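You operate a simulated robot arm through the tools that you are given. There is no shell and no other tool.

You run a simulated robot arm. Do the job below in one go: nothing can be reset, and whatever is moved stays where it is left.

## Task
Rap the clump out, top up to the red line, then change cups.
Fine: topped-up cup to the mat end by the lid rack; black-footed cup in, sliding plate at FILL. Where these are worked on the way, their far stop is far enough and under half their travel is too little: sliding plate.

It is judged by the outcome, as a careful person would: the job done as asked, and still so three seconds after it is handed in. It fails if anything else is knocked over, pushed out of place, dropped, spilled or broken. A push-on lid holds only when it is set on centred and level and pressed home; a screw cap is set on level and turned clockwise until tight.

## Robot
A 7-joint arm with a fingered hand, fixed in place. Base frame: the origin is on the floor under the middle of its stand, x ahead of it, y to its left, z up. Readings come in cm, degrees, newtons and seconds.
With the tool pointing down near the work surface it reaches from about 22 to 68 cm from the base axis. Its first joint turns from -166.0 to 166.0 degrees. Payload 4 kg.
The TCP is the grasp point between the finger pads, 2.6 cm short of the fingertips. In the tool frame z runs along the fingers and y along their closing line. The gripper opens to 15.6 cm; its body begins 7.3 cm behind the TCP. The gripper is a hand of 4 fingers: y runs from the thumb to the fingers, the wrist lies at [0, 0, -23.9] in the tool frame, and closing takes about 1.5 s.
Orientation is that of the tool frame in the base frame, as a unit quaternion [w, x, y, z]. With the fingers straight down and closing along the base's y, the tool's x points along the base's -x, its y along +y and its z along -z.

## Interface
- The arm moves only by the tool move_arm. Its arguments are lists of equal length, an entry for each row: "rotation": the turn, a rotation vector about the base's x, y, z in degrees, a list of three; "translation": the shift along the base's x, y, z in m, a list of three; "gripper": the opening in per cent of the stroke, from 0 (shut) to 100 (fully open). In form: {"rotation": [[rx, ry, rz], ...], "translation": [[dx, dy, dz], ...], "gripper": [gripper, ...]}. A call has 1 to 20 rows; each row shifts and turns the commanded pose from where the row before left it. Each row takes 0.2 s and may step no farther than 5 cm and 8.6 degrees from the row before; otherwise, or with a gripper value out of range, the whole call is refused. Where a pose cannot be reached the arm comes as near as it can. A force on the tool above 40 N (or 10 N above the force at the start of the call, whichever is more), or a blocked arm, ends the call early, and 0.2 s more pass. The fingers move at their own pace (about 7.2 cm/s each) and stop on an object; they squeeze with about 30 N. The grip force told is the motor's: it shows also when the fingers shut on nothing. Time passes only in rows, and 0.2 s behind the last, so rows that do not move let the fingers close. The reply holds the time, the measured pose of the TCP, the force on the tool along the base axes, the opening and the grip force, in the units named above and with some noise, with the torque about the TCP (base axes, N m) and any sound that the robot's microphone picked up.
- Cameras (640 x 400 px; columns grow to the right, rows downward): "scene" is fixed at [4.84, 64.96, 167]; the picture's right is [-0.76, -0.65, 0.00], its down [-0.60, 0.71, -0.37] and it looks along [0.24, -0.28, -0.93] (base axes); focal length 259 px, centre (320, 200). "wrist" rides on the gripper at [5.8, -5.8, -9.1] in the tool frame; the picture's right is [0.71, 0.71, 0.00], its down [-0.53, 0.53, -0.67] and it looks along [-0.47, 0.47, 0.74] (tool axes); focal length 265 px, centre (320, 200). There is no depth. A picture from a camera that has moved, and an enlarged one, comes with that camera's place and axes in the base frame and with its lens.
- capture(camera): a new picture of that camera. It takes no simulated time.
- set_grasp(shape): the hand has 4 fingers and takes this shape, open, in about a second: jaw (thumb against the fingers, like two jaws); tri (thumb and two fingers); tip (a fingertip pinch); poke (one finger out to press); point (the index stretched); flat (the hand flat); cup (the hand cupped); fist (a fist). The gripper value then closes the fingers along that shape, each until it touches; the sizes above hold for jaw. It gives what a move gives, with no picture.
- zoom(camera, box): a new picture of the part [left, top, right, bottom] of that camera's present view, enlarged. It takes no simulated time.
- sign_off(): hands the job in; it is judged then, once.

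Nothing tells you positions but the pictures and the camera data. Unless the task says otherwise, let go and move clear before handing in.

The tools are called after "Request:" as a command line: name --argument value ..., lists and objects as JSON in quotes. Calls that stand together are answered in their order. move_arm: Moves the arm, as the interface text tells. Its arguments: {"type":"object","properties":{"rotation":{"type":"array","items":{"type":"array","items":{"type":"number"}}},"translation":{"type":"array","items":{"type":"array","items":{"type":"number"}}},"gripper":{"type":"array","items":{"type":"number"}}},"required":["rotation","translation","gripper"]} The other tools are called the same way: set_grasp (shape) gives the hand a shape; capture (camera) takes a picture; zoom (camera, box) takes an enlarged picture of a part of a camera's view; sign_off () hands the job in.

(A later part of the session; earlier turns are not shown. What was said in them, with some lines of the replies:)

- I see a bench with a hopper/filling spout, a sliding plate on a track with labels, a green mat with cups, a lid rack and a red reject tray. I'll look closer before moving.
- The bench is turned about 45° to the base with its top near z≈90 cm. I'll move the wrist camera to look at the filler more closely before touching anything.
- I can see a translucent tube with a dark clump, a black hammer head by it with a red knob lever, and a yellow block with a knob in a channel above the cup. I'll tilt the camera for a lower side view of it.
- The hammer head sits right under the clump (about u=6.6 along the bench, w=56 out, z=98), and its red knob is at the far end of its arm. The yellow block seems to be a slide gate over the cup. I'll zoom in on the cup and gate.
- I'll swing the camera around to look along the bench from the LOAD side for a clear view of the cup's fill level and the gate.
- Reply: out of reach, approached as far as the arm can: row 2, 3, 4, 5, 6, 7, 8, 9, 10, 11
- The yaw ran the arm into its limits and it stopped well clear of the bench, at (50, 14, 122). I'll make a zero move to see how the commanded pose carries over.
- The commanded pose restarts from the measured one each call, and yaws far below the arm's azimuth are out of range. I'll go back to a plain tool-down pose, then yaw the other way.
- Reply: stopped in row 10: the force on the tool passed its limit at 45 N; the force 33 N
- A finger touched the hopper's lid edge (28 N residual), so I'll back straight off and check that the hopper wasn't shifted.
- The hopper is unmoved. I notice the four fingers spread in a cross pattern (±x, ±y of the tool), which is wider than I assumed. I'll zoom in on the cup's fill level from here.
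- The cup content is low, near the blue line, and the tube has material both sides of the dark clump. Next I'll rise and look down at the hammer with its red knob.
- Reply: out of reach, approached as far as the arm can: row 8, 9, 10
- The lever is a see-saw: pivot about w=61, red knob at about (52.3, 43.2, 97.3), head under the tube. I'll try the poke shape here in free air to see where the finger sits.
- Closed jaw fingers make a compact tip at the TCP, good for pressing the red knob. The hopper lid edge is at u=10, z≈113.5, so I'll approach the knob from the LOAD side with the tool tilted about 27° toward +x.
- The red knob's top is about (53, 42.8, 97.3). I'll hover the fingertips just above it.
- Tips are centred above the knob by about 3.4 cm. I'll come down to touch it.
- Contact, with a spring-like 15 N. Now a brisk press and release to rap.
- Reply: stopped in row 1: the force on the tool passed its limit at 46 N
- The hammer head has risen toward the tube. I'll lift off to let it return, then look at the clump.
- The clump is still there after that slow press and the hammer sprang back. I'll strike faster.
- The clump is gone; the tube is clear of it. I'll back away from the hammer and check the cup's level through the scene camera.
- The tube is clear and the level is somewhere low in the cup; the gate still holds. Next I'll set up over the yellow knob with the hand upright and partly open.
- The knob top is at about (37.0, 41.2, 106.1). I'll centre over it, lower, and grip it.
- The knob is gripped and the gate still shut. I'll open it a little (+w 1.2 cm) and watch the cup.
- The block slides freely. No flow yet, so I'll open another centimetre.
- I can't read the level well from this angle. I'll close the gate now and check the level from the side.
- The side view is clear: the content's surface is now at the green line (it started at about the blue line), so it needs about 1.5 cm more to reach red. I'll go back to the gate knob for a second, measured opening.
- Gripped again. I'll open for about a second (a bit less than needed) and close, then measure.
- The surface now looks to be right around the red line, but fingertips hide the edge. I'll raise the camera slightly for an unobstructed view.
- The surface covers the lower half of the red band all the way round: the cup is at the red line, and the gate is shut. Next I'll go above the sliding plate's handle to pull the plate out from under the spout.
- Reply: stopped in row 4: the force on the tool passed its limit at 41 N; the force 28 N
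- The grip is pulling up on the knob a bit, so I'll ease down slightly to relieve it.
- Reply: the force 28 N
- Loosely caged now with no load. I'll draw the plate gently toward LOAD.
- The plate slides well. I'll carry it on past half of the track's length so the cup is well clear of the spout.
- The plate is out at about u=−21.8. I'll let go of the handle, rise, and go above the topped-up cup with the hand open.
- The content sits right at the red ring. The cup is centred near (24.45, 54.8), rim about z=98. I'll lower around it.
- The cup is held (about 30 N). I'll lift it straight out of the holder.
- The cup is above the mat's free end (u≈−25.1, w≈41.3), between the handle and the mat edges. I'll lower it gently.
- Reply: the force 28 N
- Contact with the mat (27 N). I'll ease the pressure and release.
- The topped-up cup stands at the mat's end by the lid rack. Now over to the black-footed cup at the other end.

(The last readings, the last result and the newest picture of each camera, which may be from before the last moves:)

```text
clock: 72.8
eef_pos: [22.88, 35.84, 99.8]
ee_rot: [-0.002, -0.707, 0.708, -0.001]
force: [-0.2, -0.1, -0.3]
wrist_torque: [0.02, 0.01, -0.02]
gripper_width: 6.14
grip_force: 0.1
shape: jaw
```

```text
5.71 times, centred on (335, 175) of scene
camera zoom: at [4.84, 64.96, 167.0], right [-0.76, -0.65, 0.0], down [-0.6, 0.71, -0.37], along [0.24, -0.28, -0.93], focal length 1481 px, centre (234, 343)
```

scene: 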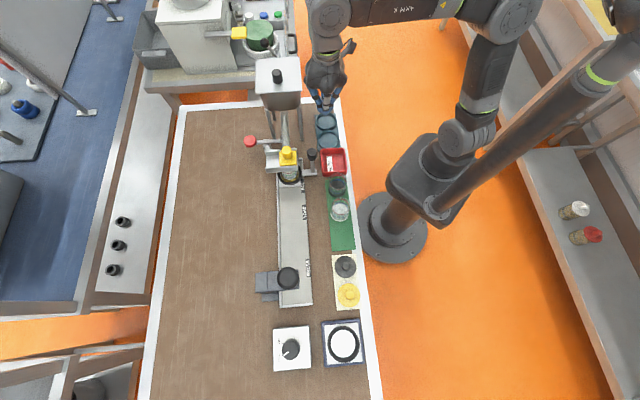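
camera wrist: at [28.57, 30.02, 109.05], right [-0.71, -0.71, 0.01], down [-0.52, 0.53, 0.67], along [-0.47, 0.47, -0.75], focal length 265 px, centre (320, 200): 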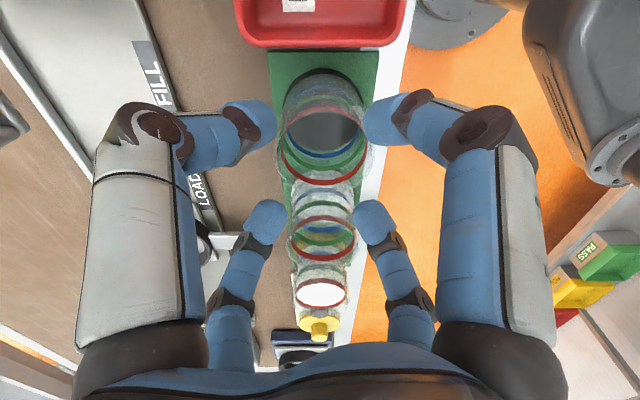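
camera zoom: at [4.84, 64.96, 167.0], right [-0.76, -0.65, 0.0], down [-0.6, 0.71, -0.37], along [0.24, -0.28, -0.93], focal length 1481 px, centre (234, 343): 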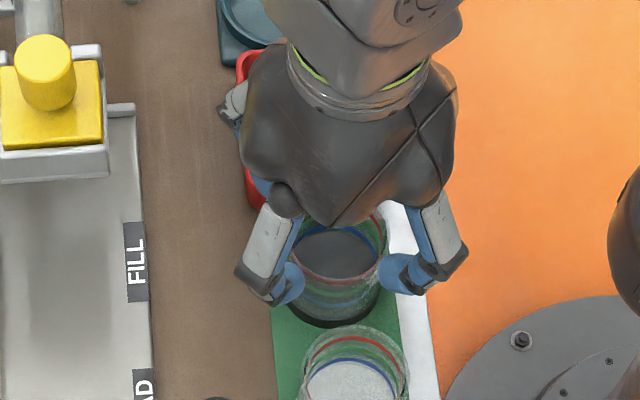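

Request:
move_arm --rotation '[[0, 0, 0], [0, 0, 0], [0, 0, 0]]' --translation '[[0, -0.004, -0.01], [0, 0, -0.02], [0, 0, -0.012]]' --gripper '[39, 39, 39]'

Request:
capture --camera "wrist"

Request:
zoom --camera "scene" --box '[300, 140, 370, 210]'

```text
clock: 73.6
eef_pos: [22.82, 35.28, 95.84]
ee_rot: [-0.002, -0.706, 0.708, 0.0]
force: [-0.1, 0.0, 0.0]
wrist_torque: [0.01, 0.01, -0.02]
gripper_width: 6.13
grip_force: 0.1
shape: jaw
```

```text
taken
camera wrist: at [28.58, 29.45, 104.9], right [-0.71, -0.71, 0.0], down [-0.53, 0.53, 0.67], along [-0.47, 0.47, -0.75], focal length 265 px, centre (320, 200)
```

wrist: 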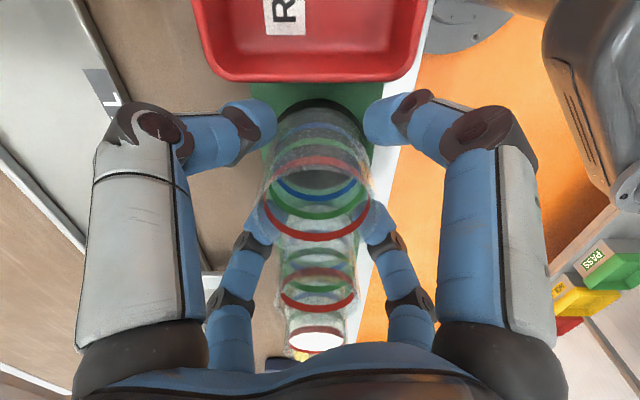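

```text
5.71 times, centred on (335, 175) of scene
camera zoom: at [4.84, 64.96, 167.0], right [-0.76, -0.65, 0.0], down [-0.6, 0.71, -0.37], along [0.24, -0.28, -0.93], focal length 1481 px, centre (234, 343)
```

zoom: 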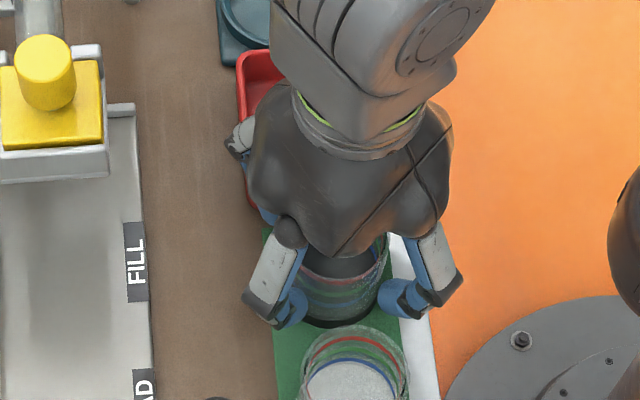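

Request:
move_arm --rotation '[[0, 0, 0], [0, 0, 0], [0, 0, 0], [0, 0, 0], [0, 0, 0]]' --translation '[[0, 0, 0], [0, 0, 0], [0, 0, 0], [0, 0, 0], [0, 0, 0]]' --gripper '[36, 33, 30, 28, 28]'

Request:
capture --camera "wrist"

```text
clock: 74.8
eef_pos: [22.78, 35.17, 95.66]
ee_rot: [-0.002, -0.707, 0.707, -0.001]
force: [0.9, 0.5, -0.1]
wrist_torque: [-0.03, -0.01, 0.01]
gripper_width: 4.56
grip_force: 30.0
shape: jaw
```

```text
taken
camera wrist: at [28.57, 29.44, 104.91], right [-0.71, -0.71, 0.0], down [-0.52, 0.53, 0.67], along [-0.47, 0.47, -0.75], focal length 265 px, centre (320, 200)
```

wrist: 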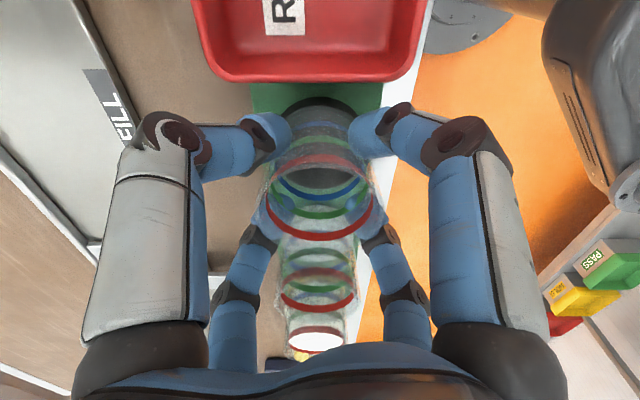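

The black-footed cup is held. I'll lift it and carry it around to the holder.

Request:
move_arm --rotation '[[0, 0, 0], [0, 0, 0], [0, 0, 0], [0, 0, 0], [0, 0, 0], [0, 0, 0], [0, 0, 0], [0, 0, 0]]' --translation '[[0, 0, 0.005], [0, 0, 0.01], [0, 0, 0.013], [0, 0, 0.015], [0, 0, 0.015], [0, 0, 0.014], [0, 0, 0.01], [0, 0, 0.005]]' --gripper '[28, 28, 28, 28, 28, 28, 28, 28]'

Request:
capture --camera "wrist"

Request:
zoom --camera "scene" --box '[280, 130, 390, 270]'

```text
clock: 76.6
eef_pos: [22.68, 35.15, 104.53]
ee_rot: [0.003, 0.708, -0.707, 0.001]
force: [0.3, 0.6, -1.2]
wrist_torque: [-0.01, 0.0, 0.02]
gripper_width: 4.55
grip_force: 30.5
shape: jaw
```

```text
taken
camera wrist: at [28.56, 29.45, 113.6], right [-0.71, -0.71, 0.01], down [-0.52, 0.53, 0.67], along [-0.47, 0.47, -0.75], focal length 265 px, centre (320, 200)
```

wrist: 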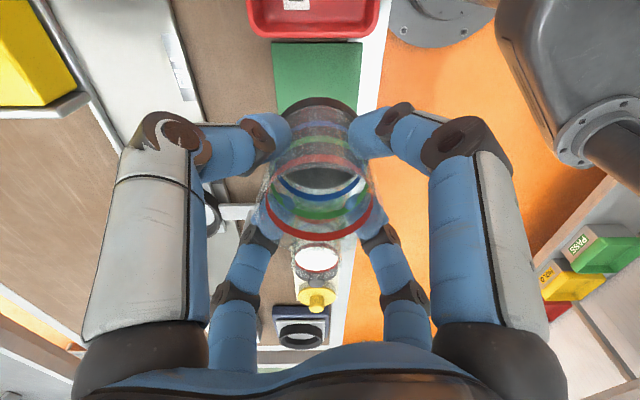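

```text
2.86 times, centred on (335, 200) of scene
camera zoom: at [4.84, 64.96, 167.0], right [-0.76, -0.65, 0.0], down [-0.6, 0.71, -0.37], along [0.24, -0.28, -0.93], focal length 740 px, centre (277, 200)
```

zoom: 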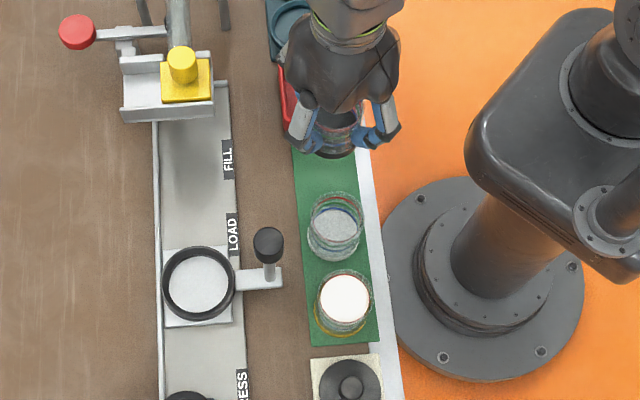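

Request:
move_arm --rotation '[[0, 0, 0], [0, 0, 0], [0, 0, 0], [0, 0, 0], [0, 0, 0], [0, 0, 0], [0, 0, 0], [0, 0, 0], [0, 0, 0], [0, 0, 0], [0, 0, 0], [0, 0, 0], [0, 0, 0]]' --translation '[[0.0034, 0.0086, 0], [0.0067, 0.0172, 0], [0.0084, 0.0215, 0], [0.0095, 0.0244, 0], [0.0095, 0.0244, 0], [0.0084, 0.0215, 0], [0.0062, 0.0158, 0], [0.0039, 0.01, 0], [-0.006, 0.008, 0], [-0.013, 0.0175, 0], [-0.013, 0.0175, 0], [-0.006, 0.009, 0], [0, 0, 0]]' --gripper '[28, 28, 28, 28, 28, 28, 28, 28, 28, 28, 28, 28, 28]'

Request:
capture --camera "wrist"

Request:
zoom --camera "scene" --box '[260, 170, 340, 260]'

```text
clock: 79.4
eef_pos: [24.72, 54.65, 104.41]
ee_rot: [-0.004, -0.707, 0.707, -0.001]
force: [-0.2, 0.0, 0.1]
wrist_torque: [0.03, -0.03, 0.02]
gripper_width: 4.53
grip_force: 30.2
shape: jaw
```

```text
taken
camera wrist: at [30.44, 48.86, 113.56], right [-0.71, -0.71, 0.01], down [-0.52, 0.53, 0.67], along [-0.47, 0.47, -0.75], focal length 265 px, centre (320, 200)
```

wrist: 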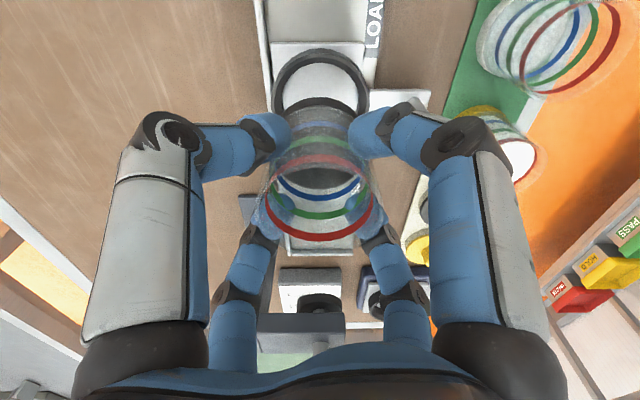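

```text
4.44 times, centred on (300, 215) of scene
camera zoom: at [4.84, 64.96, 167.0], right [-0.76, -0.65, 0.0], down [-0.6, 0.71, -0.37], along [0.24, -0.28, -0.93], focal length 1152 px, centre (409, 133)
```

zoom: 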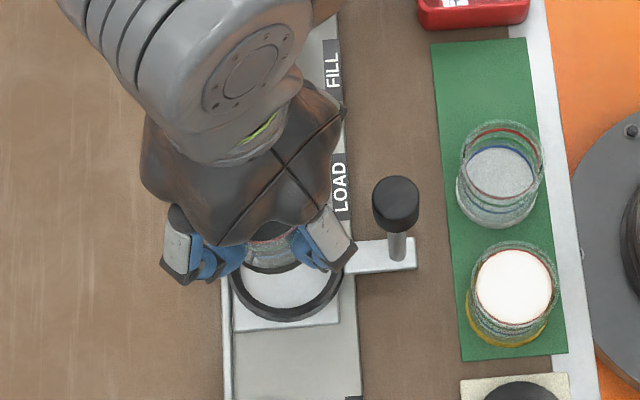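

Request:
move_arm --rotation '[[0, 0, 0], [0, 0, 0]]' --translation '[[0, 0, 0], [0, 0, 0]]' --gripper '[28, 28]'

Request:
zoom --camera "wrist" --box '[250, 30, 390, 140]'

```text
clock: 80.0
eef_pos: [24.67, 54.58, 104.47]
ee_rot: [0.002, 0.707, -0.707, 0.001]
force: [-0.5, -0.1, -0.1]
wrist_torque: [0.01, -0.05, 0.0]
gripper_width: 4.55
grip_force: 29.6
shape: jaw
```

```text
3.64 times, centred on (320, 85) of wrist
camera zoom: at [30.44, 48.85, 113.57], right [-0.71, -0.71, 0.0], down [-0.52, 0.53, 0.67], along [-0.47, 0.47, -0.75], focal length 965 px, centre (320, 618)
```

zoom: 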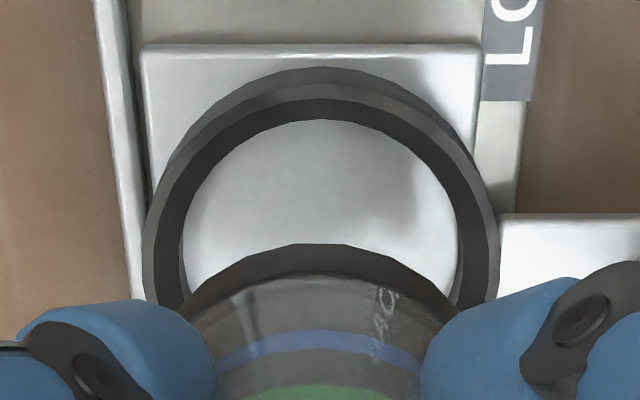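

Request:
move_arm --rotation '[[0, 0, 0], [0, 0, 0], [0, 0, 0], [0, 0, 0], [0, 0, 0]]' --translation '[[0, 0, -0.008], [0, 0, -0.014], [0, 0, -0.014], [0, 0, -0.012], [0, 0, -0.006]]' --gripper '[28, 28, 28, 28, 28]'

Request:
zoom --camera "wrist" --box '[240, 60, 400, 180]'

Request:
zoom --camera "scene" --box '[285, 200, 325, 250]'

```text
clock: 81.2
eef_pos: [24.71, 54.75, 99.04]
ee_rot: [-0.002, -0.707, 0.707, -0.002]
force: [0.1, -0.8, -0.4]
wrist_torque: [-0.01, 0.0, -0.01]
gripper_width: 4.51
grip_force: 30.0
shape: jaw
```

```text
3.33 times, centred on (320, 120) of wrist
camera zoom: at [30.39, 48.96, 108.18], right [-0.71, -0.71, 0.0], down [-0.52, 0.53, 0.67], along [-0.47, 0.47, -0.75], focal length 885 px, centre (320, 467)
```

zoom: 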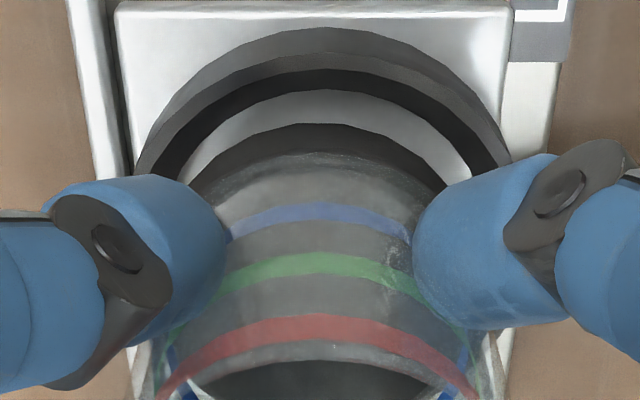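

```text
8.00 times, centred on (305, 225) of scene
camera zoom: at [4.84, 64.96, 167.0], right [-0.76, -0.65, 0.0], down [-0.6, 0.71, -0.37], along [0.24, -0.28, -0.93], focal length 2073 px, centre (440, 0)
```

zoom: 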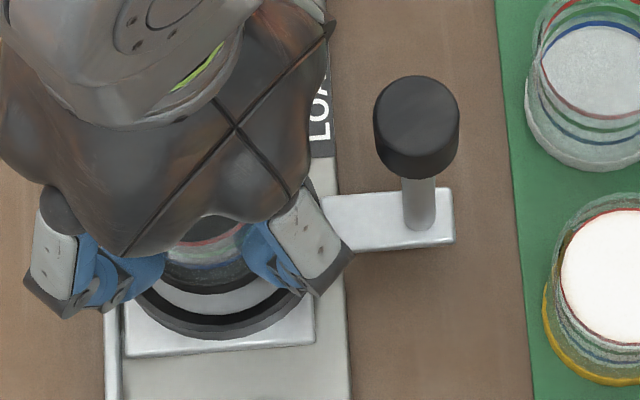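

Alignment with the ring looks good within a couple of millimetres. Lowering slowly into the holder.

Request:
move_arm --rotation '[[0, 0, 0], [0, 0, 0], [0, 0, 0], [0, 0, 0]]' --translation '[[-0.0005, -0.0005, -0.004], [0, 0, -0.003], [0, 0, -0.003], [0, 0, -0.003]]' --gripper '[28, 28, 28, 28]'

Request:
zoom --camera "wrist" --box '[240, 60, 400, 180]'

```text
clock: 82.2
eef_pos: [24.62, 54.68, 97.67]
ee_rot: [0.002, 0.707, -0.707, 0.001]
force: [0.4, 1.0, -0.1]
wrist_torque: [0.0, 0.0, -0.02]
gripper_width: 4.57
grip_force: 30.1
shape: jaw
```

```text
3.33 times, centred on (320, 120) of wrist
camera zoom: at [30.37, 48.89, 106.83], right [-0.71, -0.71, 0.0], down [-0.52, 0.53, 0.67], along [-0.47, 0.47, -0.75], focal length 885 px, centre (320, 467)
```

zoom: 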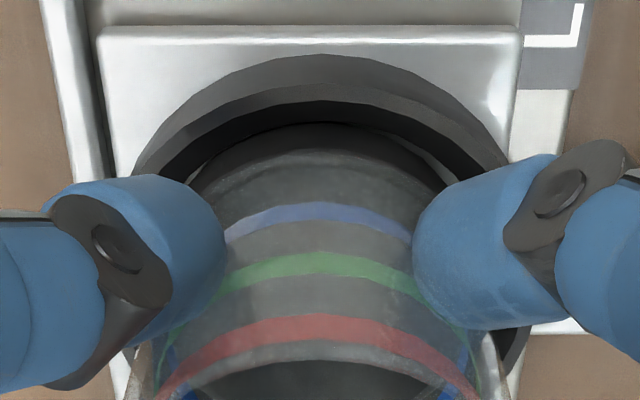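

Request:
move_arm --rotation '[[0, 0, 0], [0, 0, 0]]' --translation '[[0, 0, -0.002], [0, 0, -0.002]]' --gripper '[28, 28]'

```text
clock: 82.8
eef_pos: [24.53, 54.62, 97.25]
ee_rot: [0.002, 0.707, -0.707, 0.001]
force: [0.8, -0.1, -0.3]
wrist_torque: [-0.01, 0.01, 0.03]
gripper_width: 4.52
grip_force: 30.1
shape: jaw
```

Request:
move_arm --rotation '[[0, 0, 0], [0, 0, 0]]' --translation '[[0, 0, -0.0015], [0, 0, -0.0015]]' --gripper '[28, 28]'

```text
clock: 83.4
eef_pos: [24.48, 54.71, 97.07]
ee_rot: [-0.003, -0.707, 0.707, -0.002]
force: [0.5, 0.2, 0.4]
wrist_torque: [0.02, -0.01, -0.01]
gripper_width: 4.56
grip_force: 29.9
shape: jaw
```

Request:
move_arm --rotation '[[0, 0, 0], [0, 0, 0]]' --translation '[[0, 0, -0.0012], [0, 0, -0.0012]]' --gripper '[28, 28]'

```text
clock: 84.0
eef_pos: [24.58, 54.82, 96.89]
ee_rot: [0.002, 0.707, -0.707, 0.001]
force: [-1.3, -1.3, 9.5]
wrist_torque: [-0.05, -0.03, -0.05]
gripper_width: 4.58
grip_force: 30.0
shape: jaw
```

Seated (9.5 N). I'll release and rise.

Request:
move_arm --rotation '[[0, 0, 0], [0, 0, 0], [0, 0, 0], [0, 0, 0], [0, 0, 0], [0, 0, 0], [0, 0, 0], [0, 0, 0]]' --translation '[[0, 0, 0], [0, 0, 0], [0, 0, 0], [0, 0, 0], [0, 0, 0.01], [0, 0, 0.02], [0, 0, 0.03], [0, 0, 0.03]]' --gripper '[32, 38, 44, 46, 46, 46, 46, 46]'

Request:
capture --camera "wrist"

Request:
zoom --camera "scene" --box '[270, 170, 370, 270]'

```text
clock: 85.8
eef_pos: [24.64, 54.59, 105.76]
ee_rot: [-0.002, -0.707, 0.707, -0.001]
force: [0.5, -0.4, -0.6]
wrist_torque: [0.01, -0.02, 0.01]
gripper_width: 7.14
grip_force: 0.0
shape: jaw
```

```text
taken
camera wrist: at [30.39, 48.78, 114.99], right [-0.71, -0.71, 0.01], down [-0.52, 0.53, 0.67], along [-0.47, 0.47, -0.75], focal length 265 px, centre (320, 200)
```

wrist: 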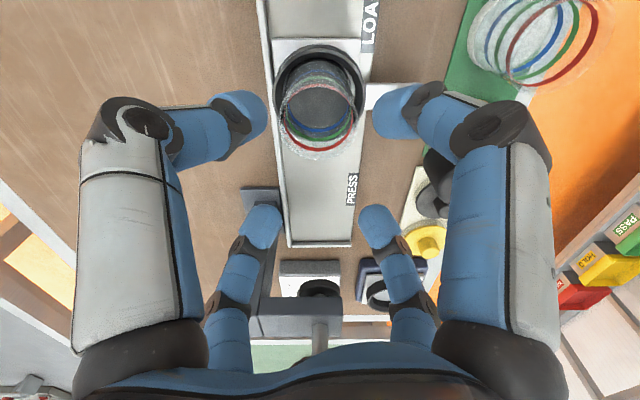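

```text
4.00 times, centred on (320, 220) of scene
camera zoom: at [4.84, 64.96, 167.0], right [-0.76, -0.65, 0.0], down [-0.6, 0.71, -0.37], along [0.24, -0.28, -0.93], focal length 1036 px, centre (320, 120)
```

zoom: 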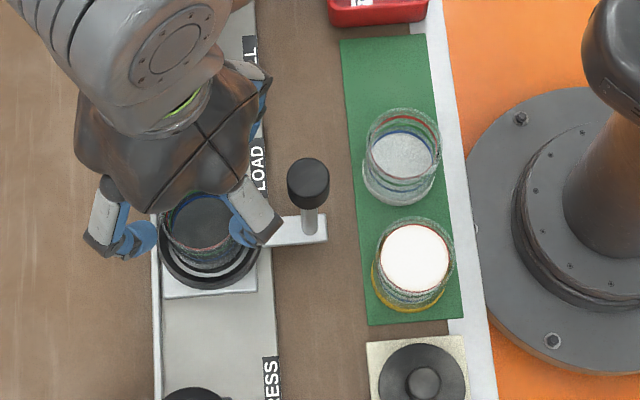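

The black-footed cup is seated in the holder. Next I'll go back to the handle.

Request:
move_arm --rotation '[[0, 0, 0], [0, 0, 0], [0, 0, 0], [0, 0, 0], [0, 0, 0], [0, 0, 0], [0, 0, 0]]' --translation '[[0, 0, 0.03], [0, 0, 0.035], [-0.0146, -0.0128, 0], [-0.0146, -0.0128, 0], [-0.0146, -0.0128, 0], [-0.0146, -0.0128, 0], [0, 0, 0]]' --gripper '[46, 46, 46, 35, 27, 27, 27]'

Request:
zoom --camera "wrist" --box '[220, 20, 420, 200]'

Request:
zoom --camera "scene" --box '[270, 170, 370, 270]'

```text
clock: 87.4
eef_pos: [18.78, 49.71, 112.17]
ee_rot: [0.002, 0.707, -0.707, 0.001]
force: [-0.4, 0.4, 0.4]
wrist_torque: [-0.02, 0.01, -0.01]
gripper_width: 4.27
grip_force: 0.1
shape: jaw
```

```text
2.22 times, centred on (320, 110) of wrist
camera zoom: at [24.48, 43.83, 121.36], right [-0.71, -0.71, 0.0], down [-0.52, 0.53, 0.67], along [-0.47, 0.47, -0.75], focal length 590 px, centre (320, 400)
```

zoom: 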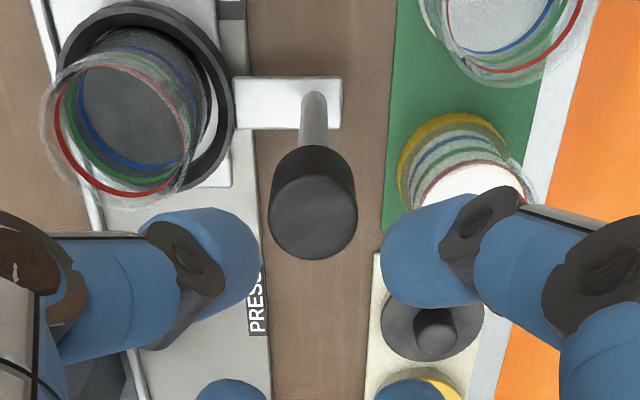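

```text
4.00 times, centred on (320, 220) of scene
camera zoom: at [4.84, 64.96, 167.0], right [-0.76, -0.65, 0.0], down [-0.6, 0.71, -0.37], along [0.24, -0.28, -0.93], focal length 1036 px, centre (320, 120)
```

zoom: 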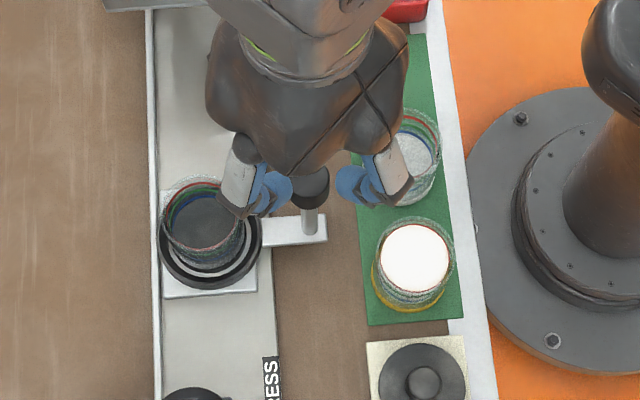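

Request:
move_arm --rotation '[[0, 0, 0], [0, 0, 0], [0, 0, 0], [0, 0, 0], [0, 0, 0], [0, 0, 0]]' --translation '[[0.003, 0, -0.02], [0, 0, -0.025], [0, 0, -0.025], [0, 0, -0.014], [0, 0, -0.008], [0, 0, 0]]' --gripper '[27, 27, 27, 27, 27, 27]'

Request:
zoom --camera "wrist" --box '[220, 60, 420, 260]'

Request:
zoom --camera "scene" --box '[270, 170, 370, 270]'

```text
clock: 88.8
eef_pos: [19.17, 49.59, 103.14]
ee_rot: [-0.003, -0.707, 0.707, -0.001]
force: [0.4, 0.5, 0.0]
wrist_torque: [-0.01, 0.02, 0.03]
gripper_width: 4.26
grip_force: 0.1
shape: jaw
```

```text
2.00 times, centred on (320, 160) of wrist
camera zoom: at [24.93, 43.83, 112.25], right [-0.71, -0.71, 0.0], down [-0.52, 0.53, 0.67], along [-0.47, 0.47, -0.75], focal length 531 px, centre (320, 280)
```

zoom: 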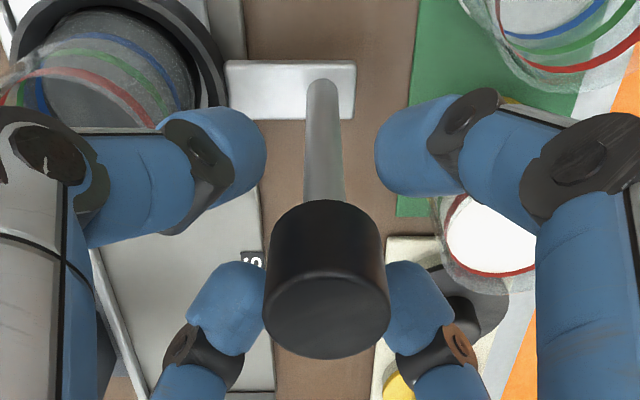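

```text
4.00 times, centred on (320, 220) of scene
camera zoom: at [4.84, 64.96, 167.0], right [-0.76, -0.65, 0.0], down [-0.6, 0.71, -0.37], along [0.24, -0.28, -0.93], focal length 1036 px, centre (320, 120)
```

zoom: 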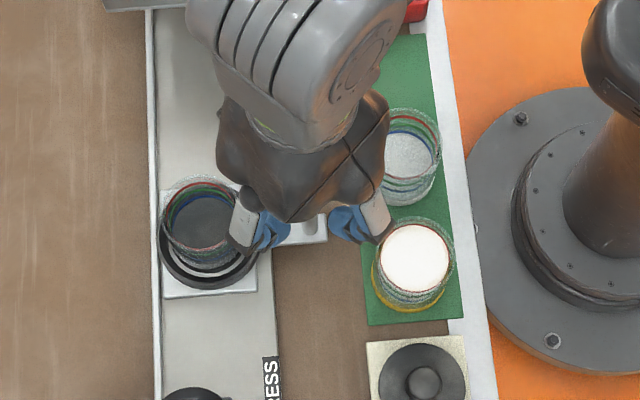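

Request:
move_arm --rotation '[[0, 0, 0], [0, 0, 0], [0, 0, 0], [0, 0, 0], [0, 0, 0], [0, 0, 0], [0, 0, 0], [0, 0, 0], [0, 0, 0], [0, 0, 0], [0, 0, 0], [0, 0, 0], [0, 0, 0], [0, 0, 0], [0, 0, 0], [0, 0, 0]]' --translation '[[0, 0, 0], [0, 0, 0], [0.003, -0.003, 0], [0.006, -0.006, 0], [0.009, -0.009, 0], [0.009, -0.009, 0], [0.009, -0.009, 0], [0.009, -0.009, 0], [0.009, -0.009, 0], [0.009, -0.009, 0], [0.009, -0.009, 0], [0.009, -0.009, 0], [0.009, -0.009, 0], [0.009, -0.009, 0], [0.006, -0.006, 0], [0.003, -0.003, 0]]' --gripper '[15, 15, 15, 15, 15, 15, 15, 15, 15, 15, 15, 15, 15, 15, 15, 15]'

Request:
zoom --camera "scene" --box '[240, 110, 370, 270]'

Request:
capture --camera "wrist"

```text
clock: 92.2
eef_pos: [29.86, 38.78, 102.99]
ee_rot: [-0.003, -0.707, 0.707, -0.002]
force: [0.5, 1.3, -1.2]
wrist_torque: [-0.01, -0.02, -0.01]
gripper_width: 2.35
grip_force: 0.0
shape: jaw
```

```text
2.50 times, centred on (305, 190) of scene
camera zoom: at [4.84, 64.96, 167.0], right [-0.76, -0.65, 0.0], down [-0.6, 0.71, -0.37], along [0.24, -0.28, -0.93], focal length 648 px, centre (358, 225)
```

zoom: 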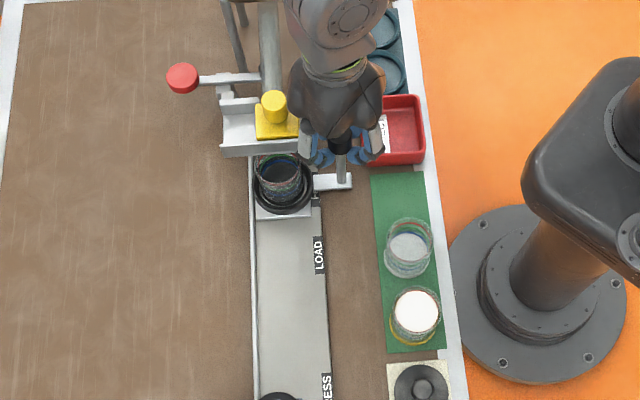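

```text
taken
camera wrist: at [35.65, 32.91, 112.27], right [-0.71, -0.71, 0.01], down [-0.52, 0.53, 0.67], along [-0.47, 0.47, -0.75], focal length 265 px, centre (320, 200)
```

wrist: 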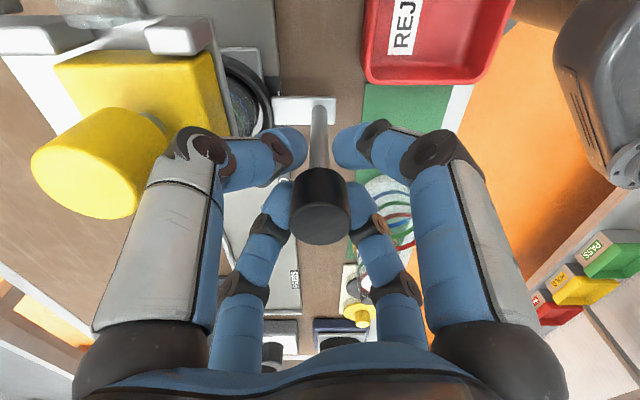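

Request:
move_arm --rotation '[[0, 0, 0], [0, 0, 0], [0, 0, 0], [0, 0, 0]]' --translation '[[0.005, -0.005, 0], [0.006, -0.006, 0], [0.005, -0.005, 0], [0.003, -0.003, 0]]' --gripper '[15, 15, 15, 15]'

Request:
zoom --camera "scene" --box '[270, 120, 350, 200]'

```text
clock: 93.2
eef_pos: [31.67, 36.86, 103.14]
ee_rot: [-0.002, -0.707, 0.708, -0.001]
force: [0.6, -0.4, -0.1]
wrist_torque: [0.01, 0.0, -0.01]
gripper_width: 2.37
grip_force: 0.1
shape: jaw
```

```text
5.00 times, centred on (310, 160) of scene
camera zoom: at [4.84, 64.96, 167.0], right [-0.76, -0.65, 0.0], down [-0.6, 0.71, -0.37], along [0.24, -0.28, -0.93], focal length 1296 px, centre (370, 400)
```

zoom: 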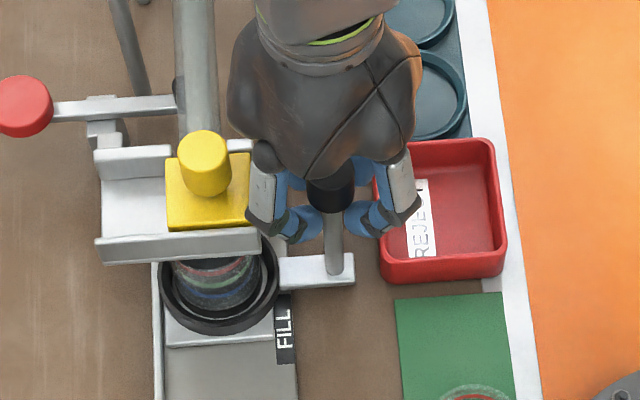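

Request:
move_arm --rotation '[[0, 0, 0], [0, 0, 0], [0, 0, 0]]' --translation '[[0.002, -0.002, 0], [0.002, -0.002, 0], [0.001, -0.001, 0]]' --gripper '[15, 15, 15]'

Request:
zoom --camera "scene" --box '[270, 120, 360, 200]'

```text
clock: 94.0
eef_pos: [32.32, 36.36, 103.28]
ee_rot: [-0.002, -0.707, 0.707, -0.001]
force: [-0.9, -0.5, 0.7]
wrist_torque: [-0.02, 0.02, -0.01]
gripper_width: 2.33
grip_force: 0.0
shape: jaw
```

```text
5.00 times, centred on (315, 160) of scene
camera zoom: at [4.84, 64.96, 167.0], right [-0.76, -0.65, 0.0], down [-0.6, 0.71, -0.37], along [0.24, -0.28, -0.93], focal length 1296 px, centre (345, 400)
```

zoom: 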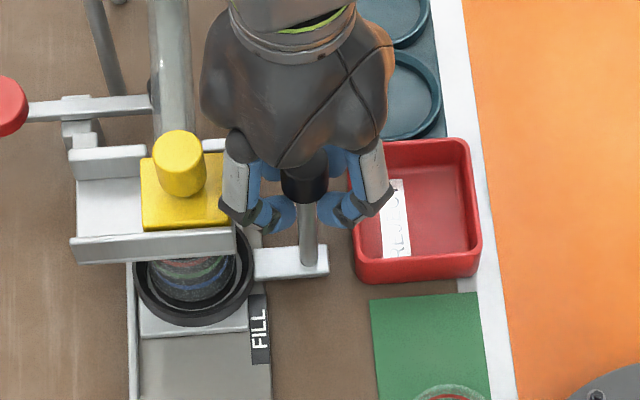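

Request:
move_arm --rotation '[[0, 0, 0], [0, 0, 0], [0, 0, 0]]' --translation '[[0.0014, -0.0014, 0], [0.0014, -0.0014, 0], [0, 0, 0]]' --gripper '[15, 15, 15]'

Request:
zoom --camera "scene" --box '[270, 120, 360, 200]'

```text
clock: 94.8
eef_pos: [32.59, 36.04, 103.05]
ee_rot: [0.003, 0.707, -0.707, 0.001]
force: [-0.6, 1.0, -1.2]
wrist_torque: [-0.01, 0.02, 0.01]
gripper_width: 2.36
grip_force: 0.0
shape: jaw
```

```text
5.00 times, centred on (315, 160) of scene
camera zoom: at [4.84, 64.96, 167.0], right [-0.76, -0.65, 0.0], down [-0.6, 0.71, -0.37], along [0.24, -0.28, -0.93], focal length 1296 px, centre (345, 400)
```

zoom: 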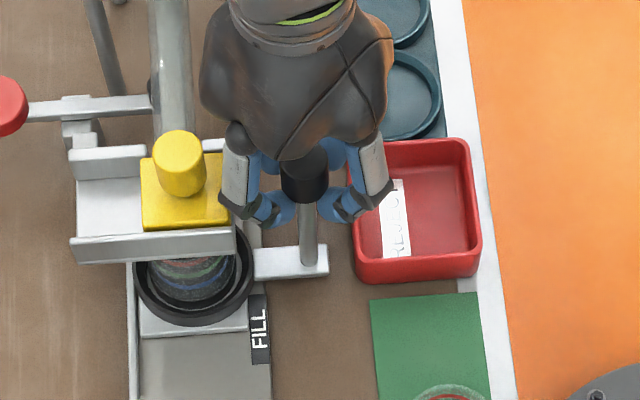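

Request:
move_arm --rotation '[[0, 0, 0], [0, 0, 0], [0, 0, 0]]' --translation '[[0.0014, -0.0014, 0], [0.0014, -0.0014, 0], [0, 0, 0]]' --gripper '[15, 15, 15]'

Request:
zoom --camera "scene" --box '[270, 150, 330, 200]'

```text
clock: 95.6
eef_pos: [32.79, 35.79, 103.17]
ee_rot: [0.002, 0.707, -0.707, 0.001]
force: [-2.9, 1.5, -2.3]
wrist_torque: [0.07, 0.02, -0.01]
gripper_width: 2.36
grip_force: 0.1
shape: jaw
```

```text
8.00 times, centred on (300, 175) of scene
camera zoom: at [4.84, 64.96, 167.0], right [-0.76, -0.65, 0.0], down [-0.6, 0.71, -0.37], along [0.24, -0.28, -0.93], focal length 2073 px, centre (480, 400)
```

zoom: 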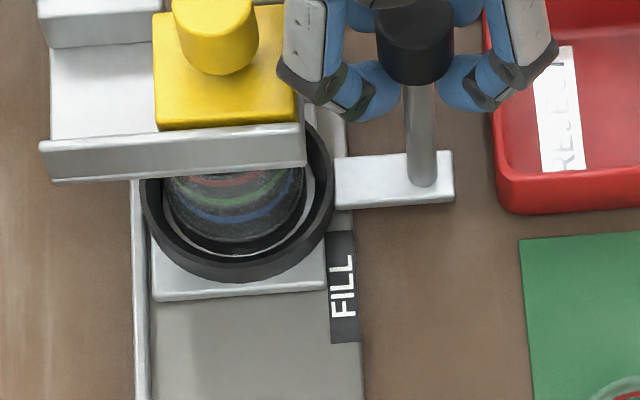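

Request:
move_arm --rotation '[[0, 0, 0], [0, 0, 0]]' --translation '[[0.0015, -0.0015, 0], [0, 0, 0]]' --gripper '[15, 15]'

Request:
zoom --camera "scene" --box '[270, 150, 330, 200]'

```text
clock: 96.2
eef_pos: [32.84, 35.67, 103.06]
ee_rot: [-0.002, -0.707, 0.707, 0.0]
force: [-3.3, 2.9, -1.5]
wrist_torque: [0.0, 0.03, -0.01]
gripper_width: 2.37
grip_force: 0.0
shape: jaw
```

```text
8.00 times, centred on (300, 175) of scene
camera zoom: at [4.84, 64.96, 167.0], right [-0.76, -0.65, 0.0], down [-0.6, 0.71, -0.37], along [0.24, -0.28, -0.93], focal length 2073 px, centre (480, 400)
```

zoom: 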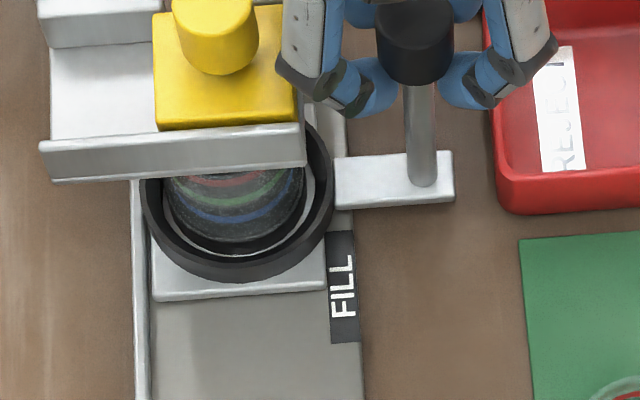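

The plate is against its FILL stop. I'll open, rise clear, and do a final check of everything.

Request:
move_arm --rotation '[[0, 0, 0], [0, 0, 0], [0, 0, 0], [0, 0, 0], [0, 0, 0], [0, 0, 0]]' --translation '[[-0.002, 0.002, 0], [-0.003, 0.003, 0], [0, 0, 0.01], [0, 0, 0.03], [0, 0, 0.035], [0, 0, 0.03]]' --gripper '[20, 27, 27, 27, 27, 27]'

Request:
capture --camera "scene"

Request:
zoom --camera "scene" --box '[250, 100, 370, 200]'

```text
clock: 97.6
eef_pos: [32.52, 36.27, 113.46]
ee_rot: [-0.002, -0.707, 0.707, -0.001]
force: [-0.2, 0.1, 0.0]
wrist_torque: [0.02, 0.03, 0.01]
gripper_width: 4.17
grip_force: 0.0
shape: jaw
```

```text
taken
```

scene: 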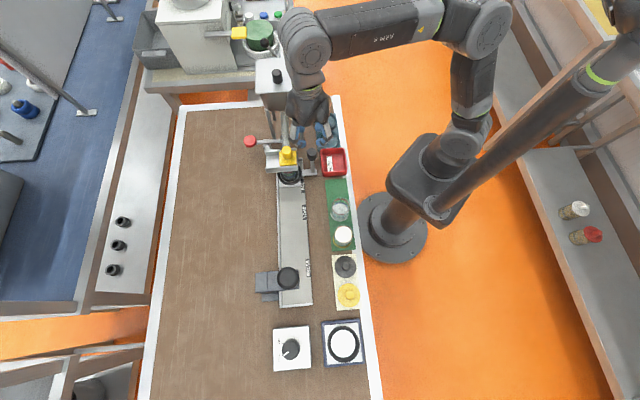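

```text
4.00 times, centred on (310, 150) of scene
camera zoom: at [4.84, 64.96, 167.0], right [-0.76, -0.65, 0.0], down [-0.6, 0.71, -0.37], along [0.24, -0.28, -0.93], focal length 1036 px, centre (360, 400)
```

zoom: 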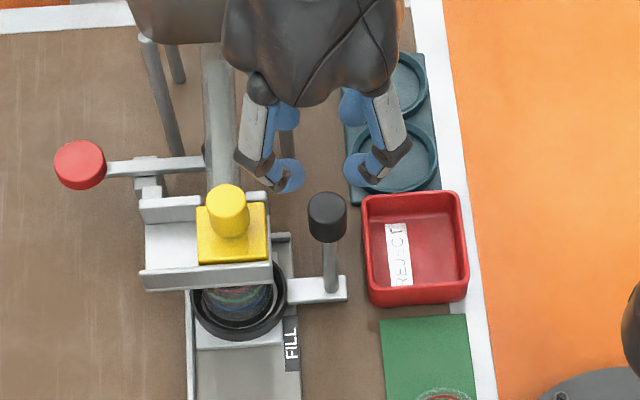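

Request:
zoom --camera "scene" --box '[282, 171, 298, 183]'

Request:
zoom --camera "scene" --box '[320, 190, 365, 270]'

Request:
zoom --camera "scene" --box '[335, 224, 351, 246]'

Request:
capture --camera "wrist"

```text
16.00 times, centred on (290, 177) of scene
camera zoom: at [4.84, 64.96, 167.0], right [-0.76, -0.65, 0.0], down [-0.6, 0.71, -0.37], along [0.24, -0.28, -0.93], focal length 4146 px, centre (800, 568)
```

zoom: 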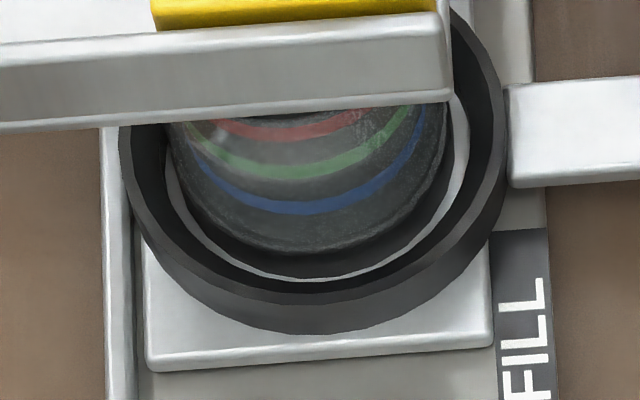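

```text
5.00 times, centred on (342, 230) of scene
camera zoom: at [4.84, 64.96, 167.0], right [-0.76, -0.65, 0.0], down [-0.6, 0.71, -0.37], along [0.24, -0.28, -0.93], focal length 1296 px, centre (208, 50)
```

zoom: 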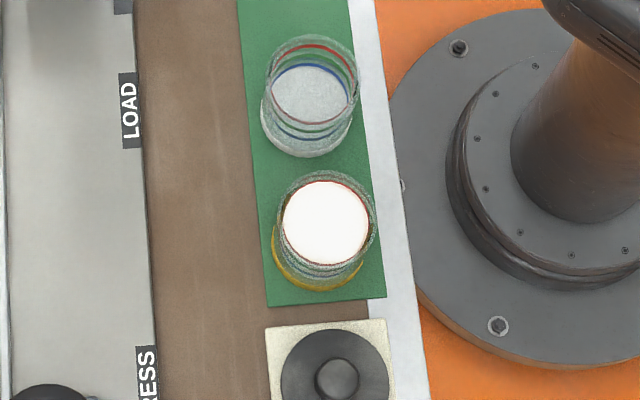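

```text
16.00 times, centred on (343, 235) of scene
camera zoom: at [4.84, 64.96, 167.0], right [-0.76, -0.65, 0.0], down [-0.6, 0.71, -0.37], along [0.24, -0.28, -0.93], focal length 4146 px, centre (-48, -360)
```

zoom: 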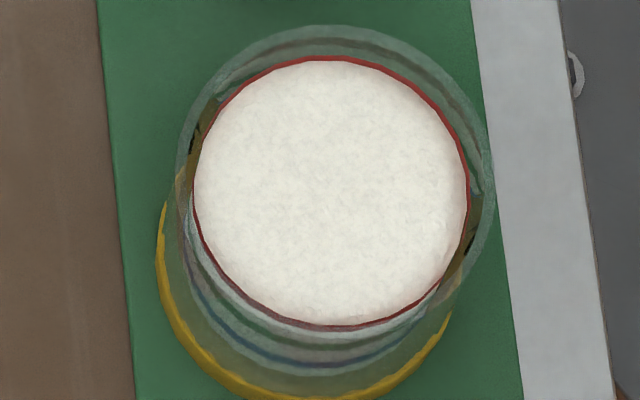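

```text
taken
camera wrist: at [38.21, 30.52, 122.61], right [-0.71, -0.71, 0.0], down [-0.53, 0.53, 0.67], along [-0.47, 0.47, -0.75], focal length 265 px, centre (320, 200)
```

wrist: 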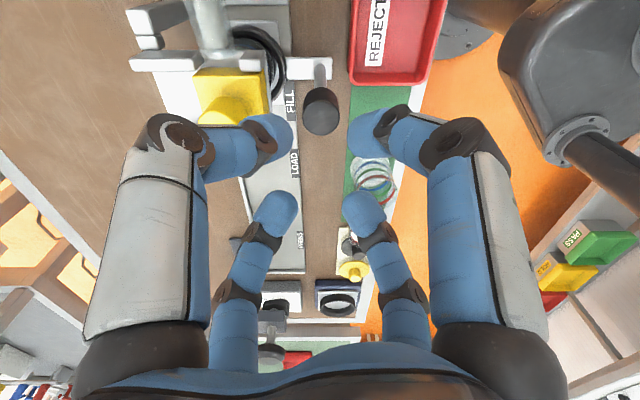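

Everything checks out: the black-footed cup is in the holder at FILL and empty, the gate is shut, and the topped-up cup is at the red line on the mat end by the lid rack. I'll back the arm well clear before handing in.

Request:
move_arm --rotation '[[0, 0, 0], [0, 0, 0], [0, 0, 0], [0, 0, 0], [0, 0, 0]]' --translation '[[0, 0, 0.02], [-0.01, -0.02, 0.01], [-0.01, -0.02, 0.01], [-0.01, -0.02, 0], [-0.005, -0.01, 0]]' --gripper '[27, 27, 27, 27, 27]'

Request:
capture --camera "scene"

Request:
zoom --camera "scene" --box '[230, 100, 370, 270]'

```text
clock: 98.8
eef_pos: [28.91, 29.41, 117.56]
ee_rot: [-0.002, -0.707, 0.707, -0.001]
force: [-0.1, -2.2, -1.0]
wrist_torque: [0.03, -0.02, -0.03]
gripper_width: 4.18
grip_force: 0.1
shape: jaw
```

```text
taken
```

scene: 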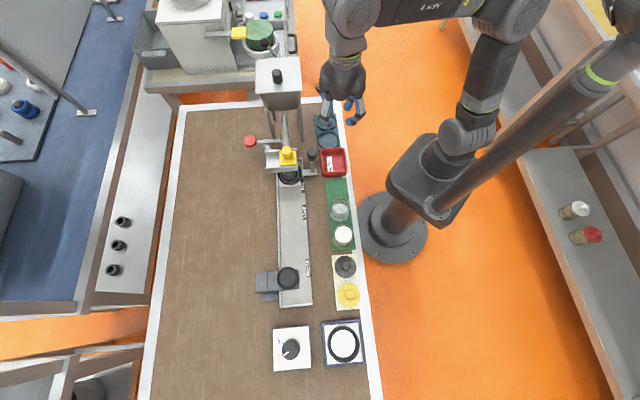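

```text
2.35 times, centred on (300, 185) of scene
camera zoom: at [4.84, 64.96, 167.0], right [-0.76, -0.65, 0.0], down [-0.6, 0.71, -0.37], along [0.24, -0.28, -0.93], focal length 610 px, centre (367, 235)
```

zoom: 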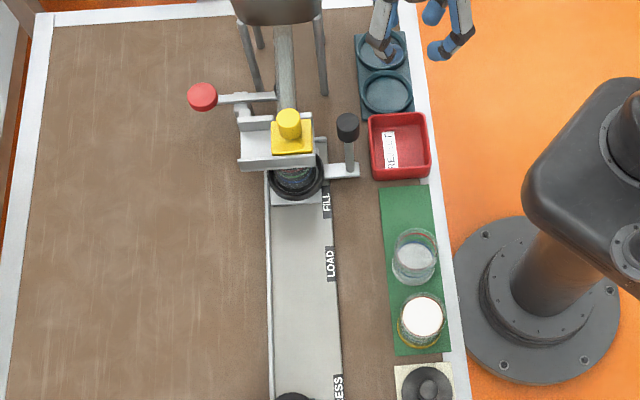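

The arm is clear. The topped-up cup stands at the mat end by the lid rack, the black-footed cup is in the holder with the plate at FILL, the gate is closed, and nothing else has moved. I'm handing the job in.

Request:
sign_off

```text
The job is handed in.
```

The job is done and handed in. In the last pictures everything was standing as asked, and I saw nothing spilled, shifted or broken.

- **Clump:** one fast strike on the red-knobbed hammer cleared it from the tube. A slower press before that did nothing.
- **Fill:** the yellow-footed cup went from about the blue line up to the red line. I opened the yellow gate twice and measured from the side after each opening. The surface sits within the red band, and the gate is shut.
- **Cups:** the topped-up cup is on the mat at the end by the lid rack. The black-footed cup is seated in the holder, still empty, with the sliding plate pushed against its FILL stop.

Early on, while I was looking around, a finger bumped the edge of the hopper lid with about 45 N. The hopper did not move.
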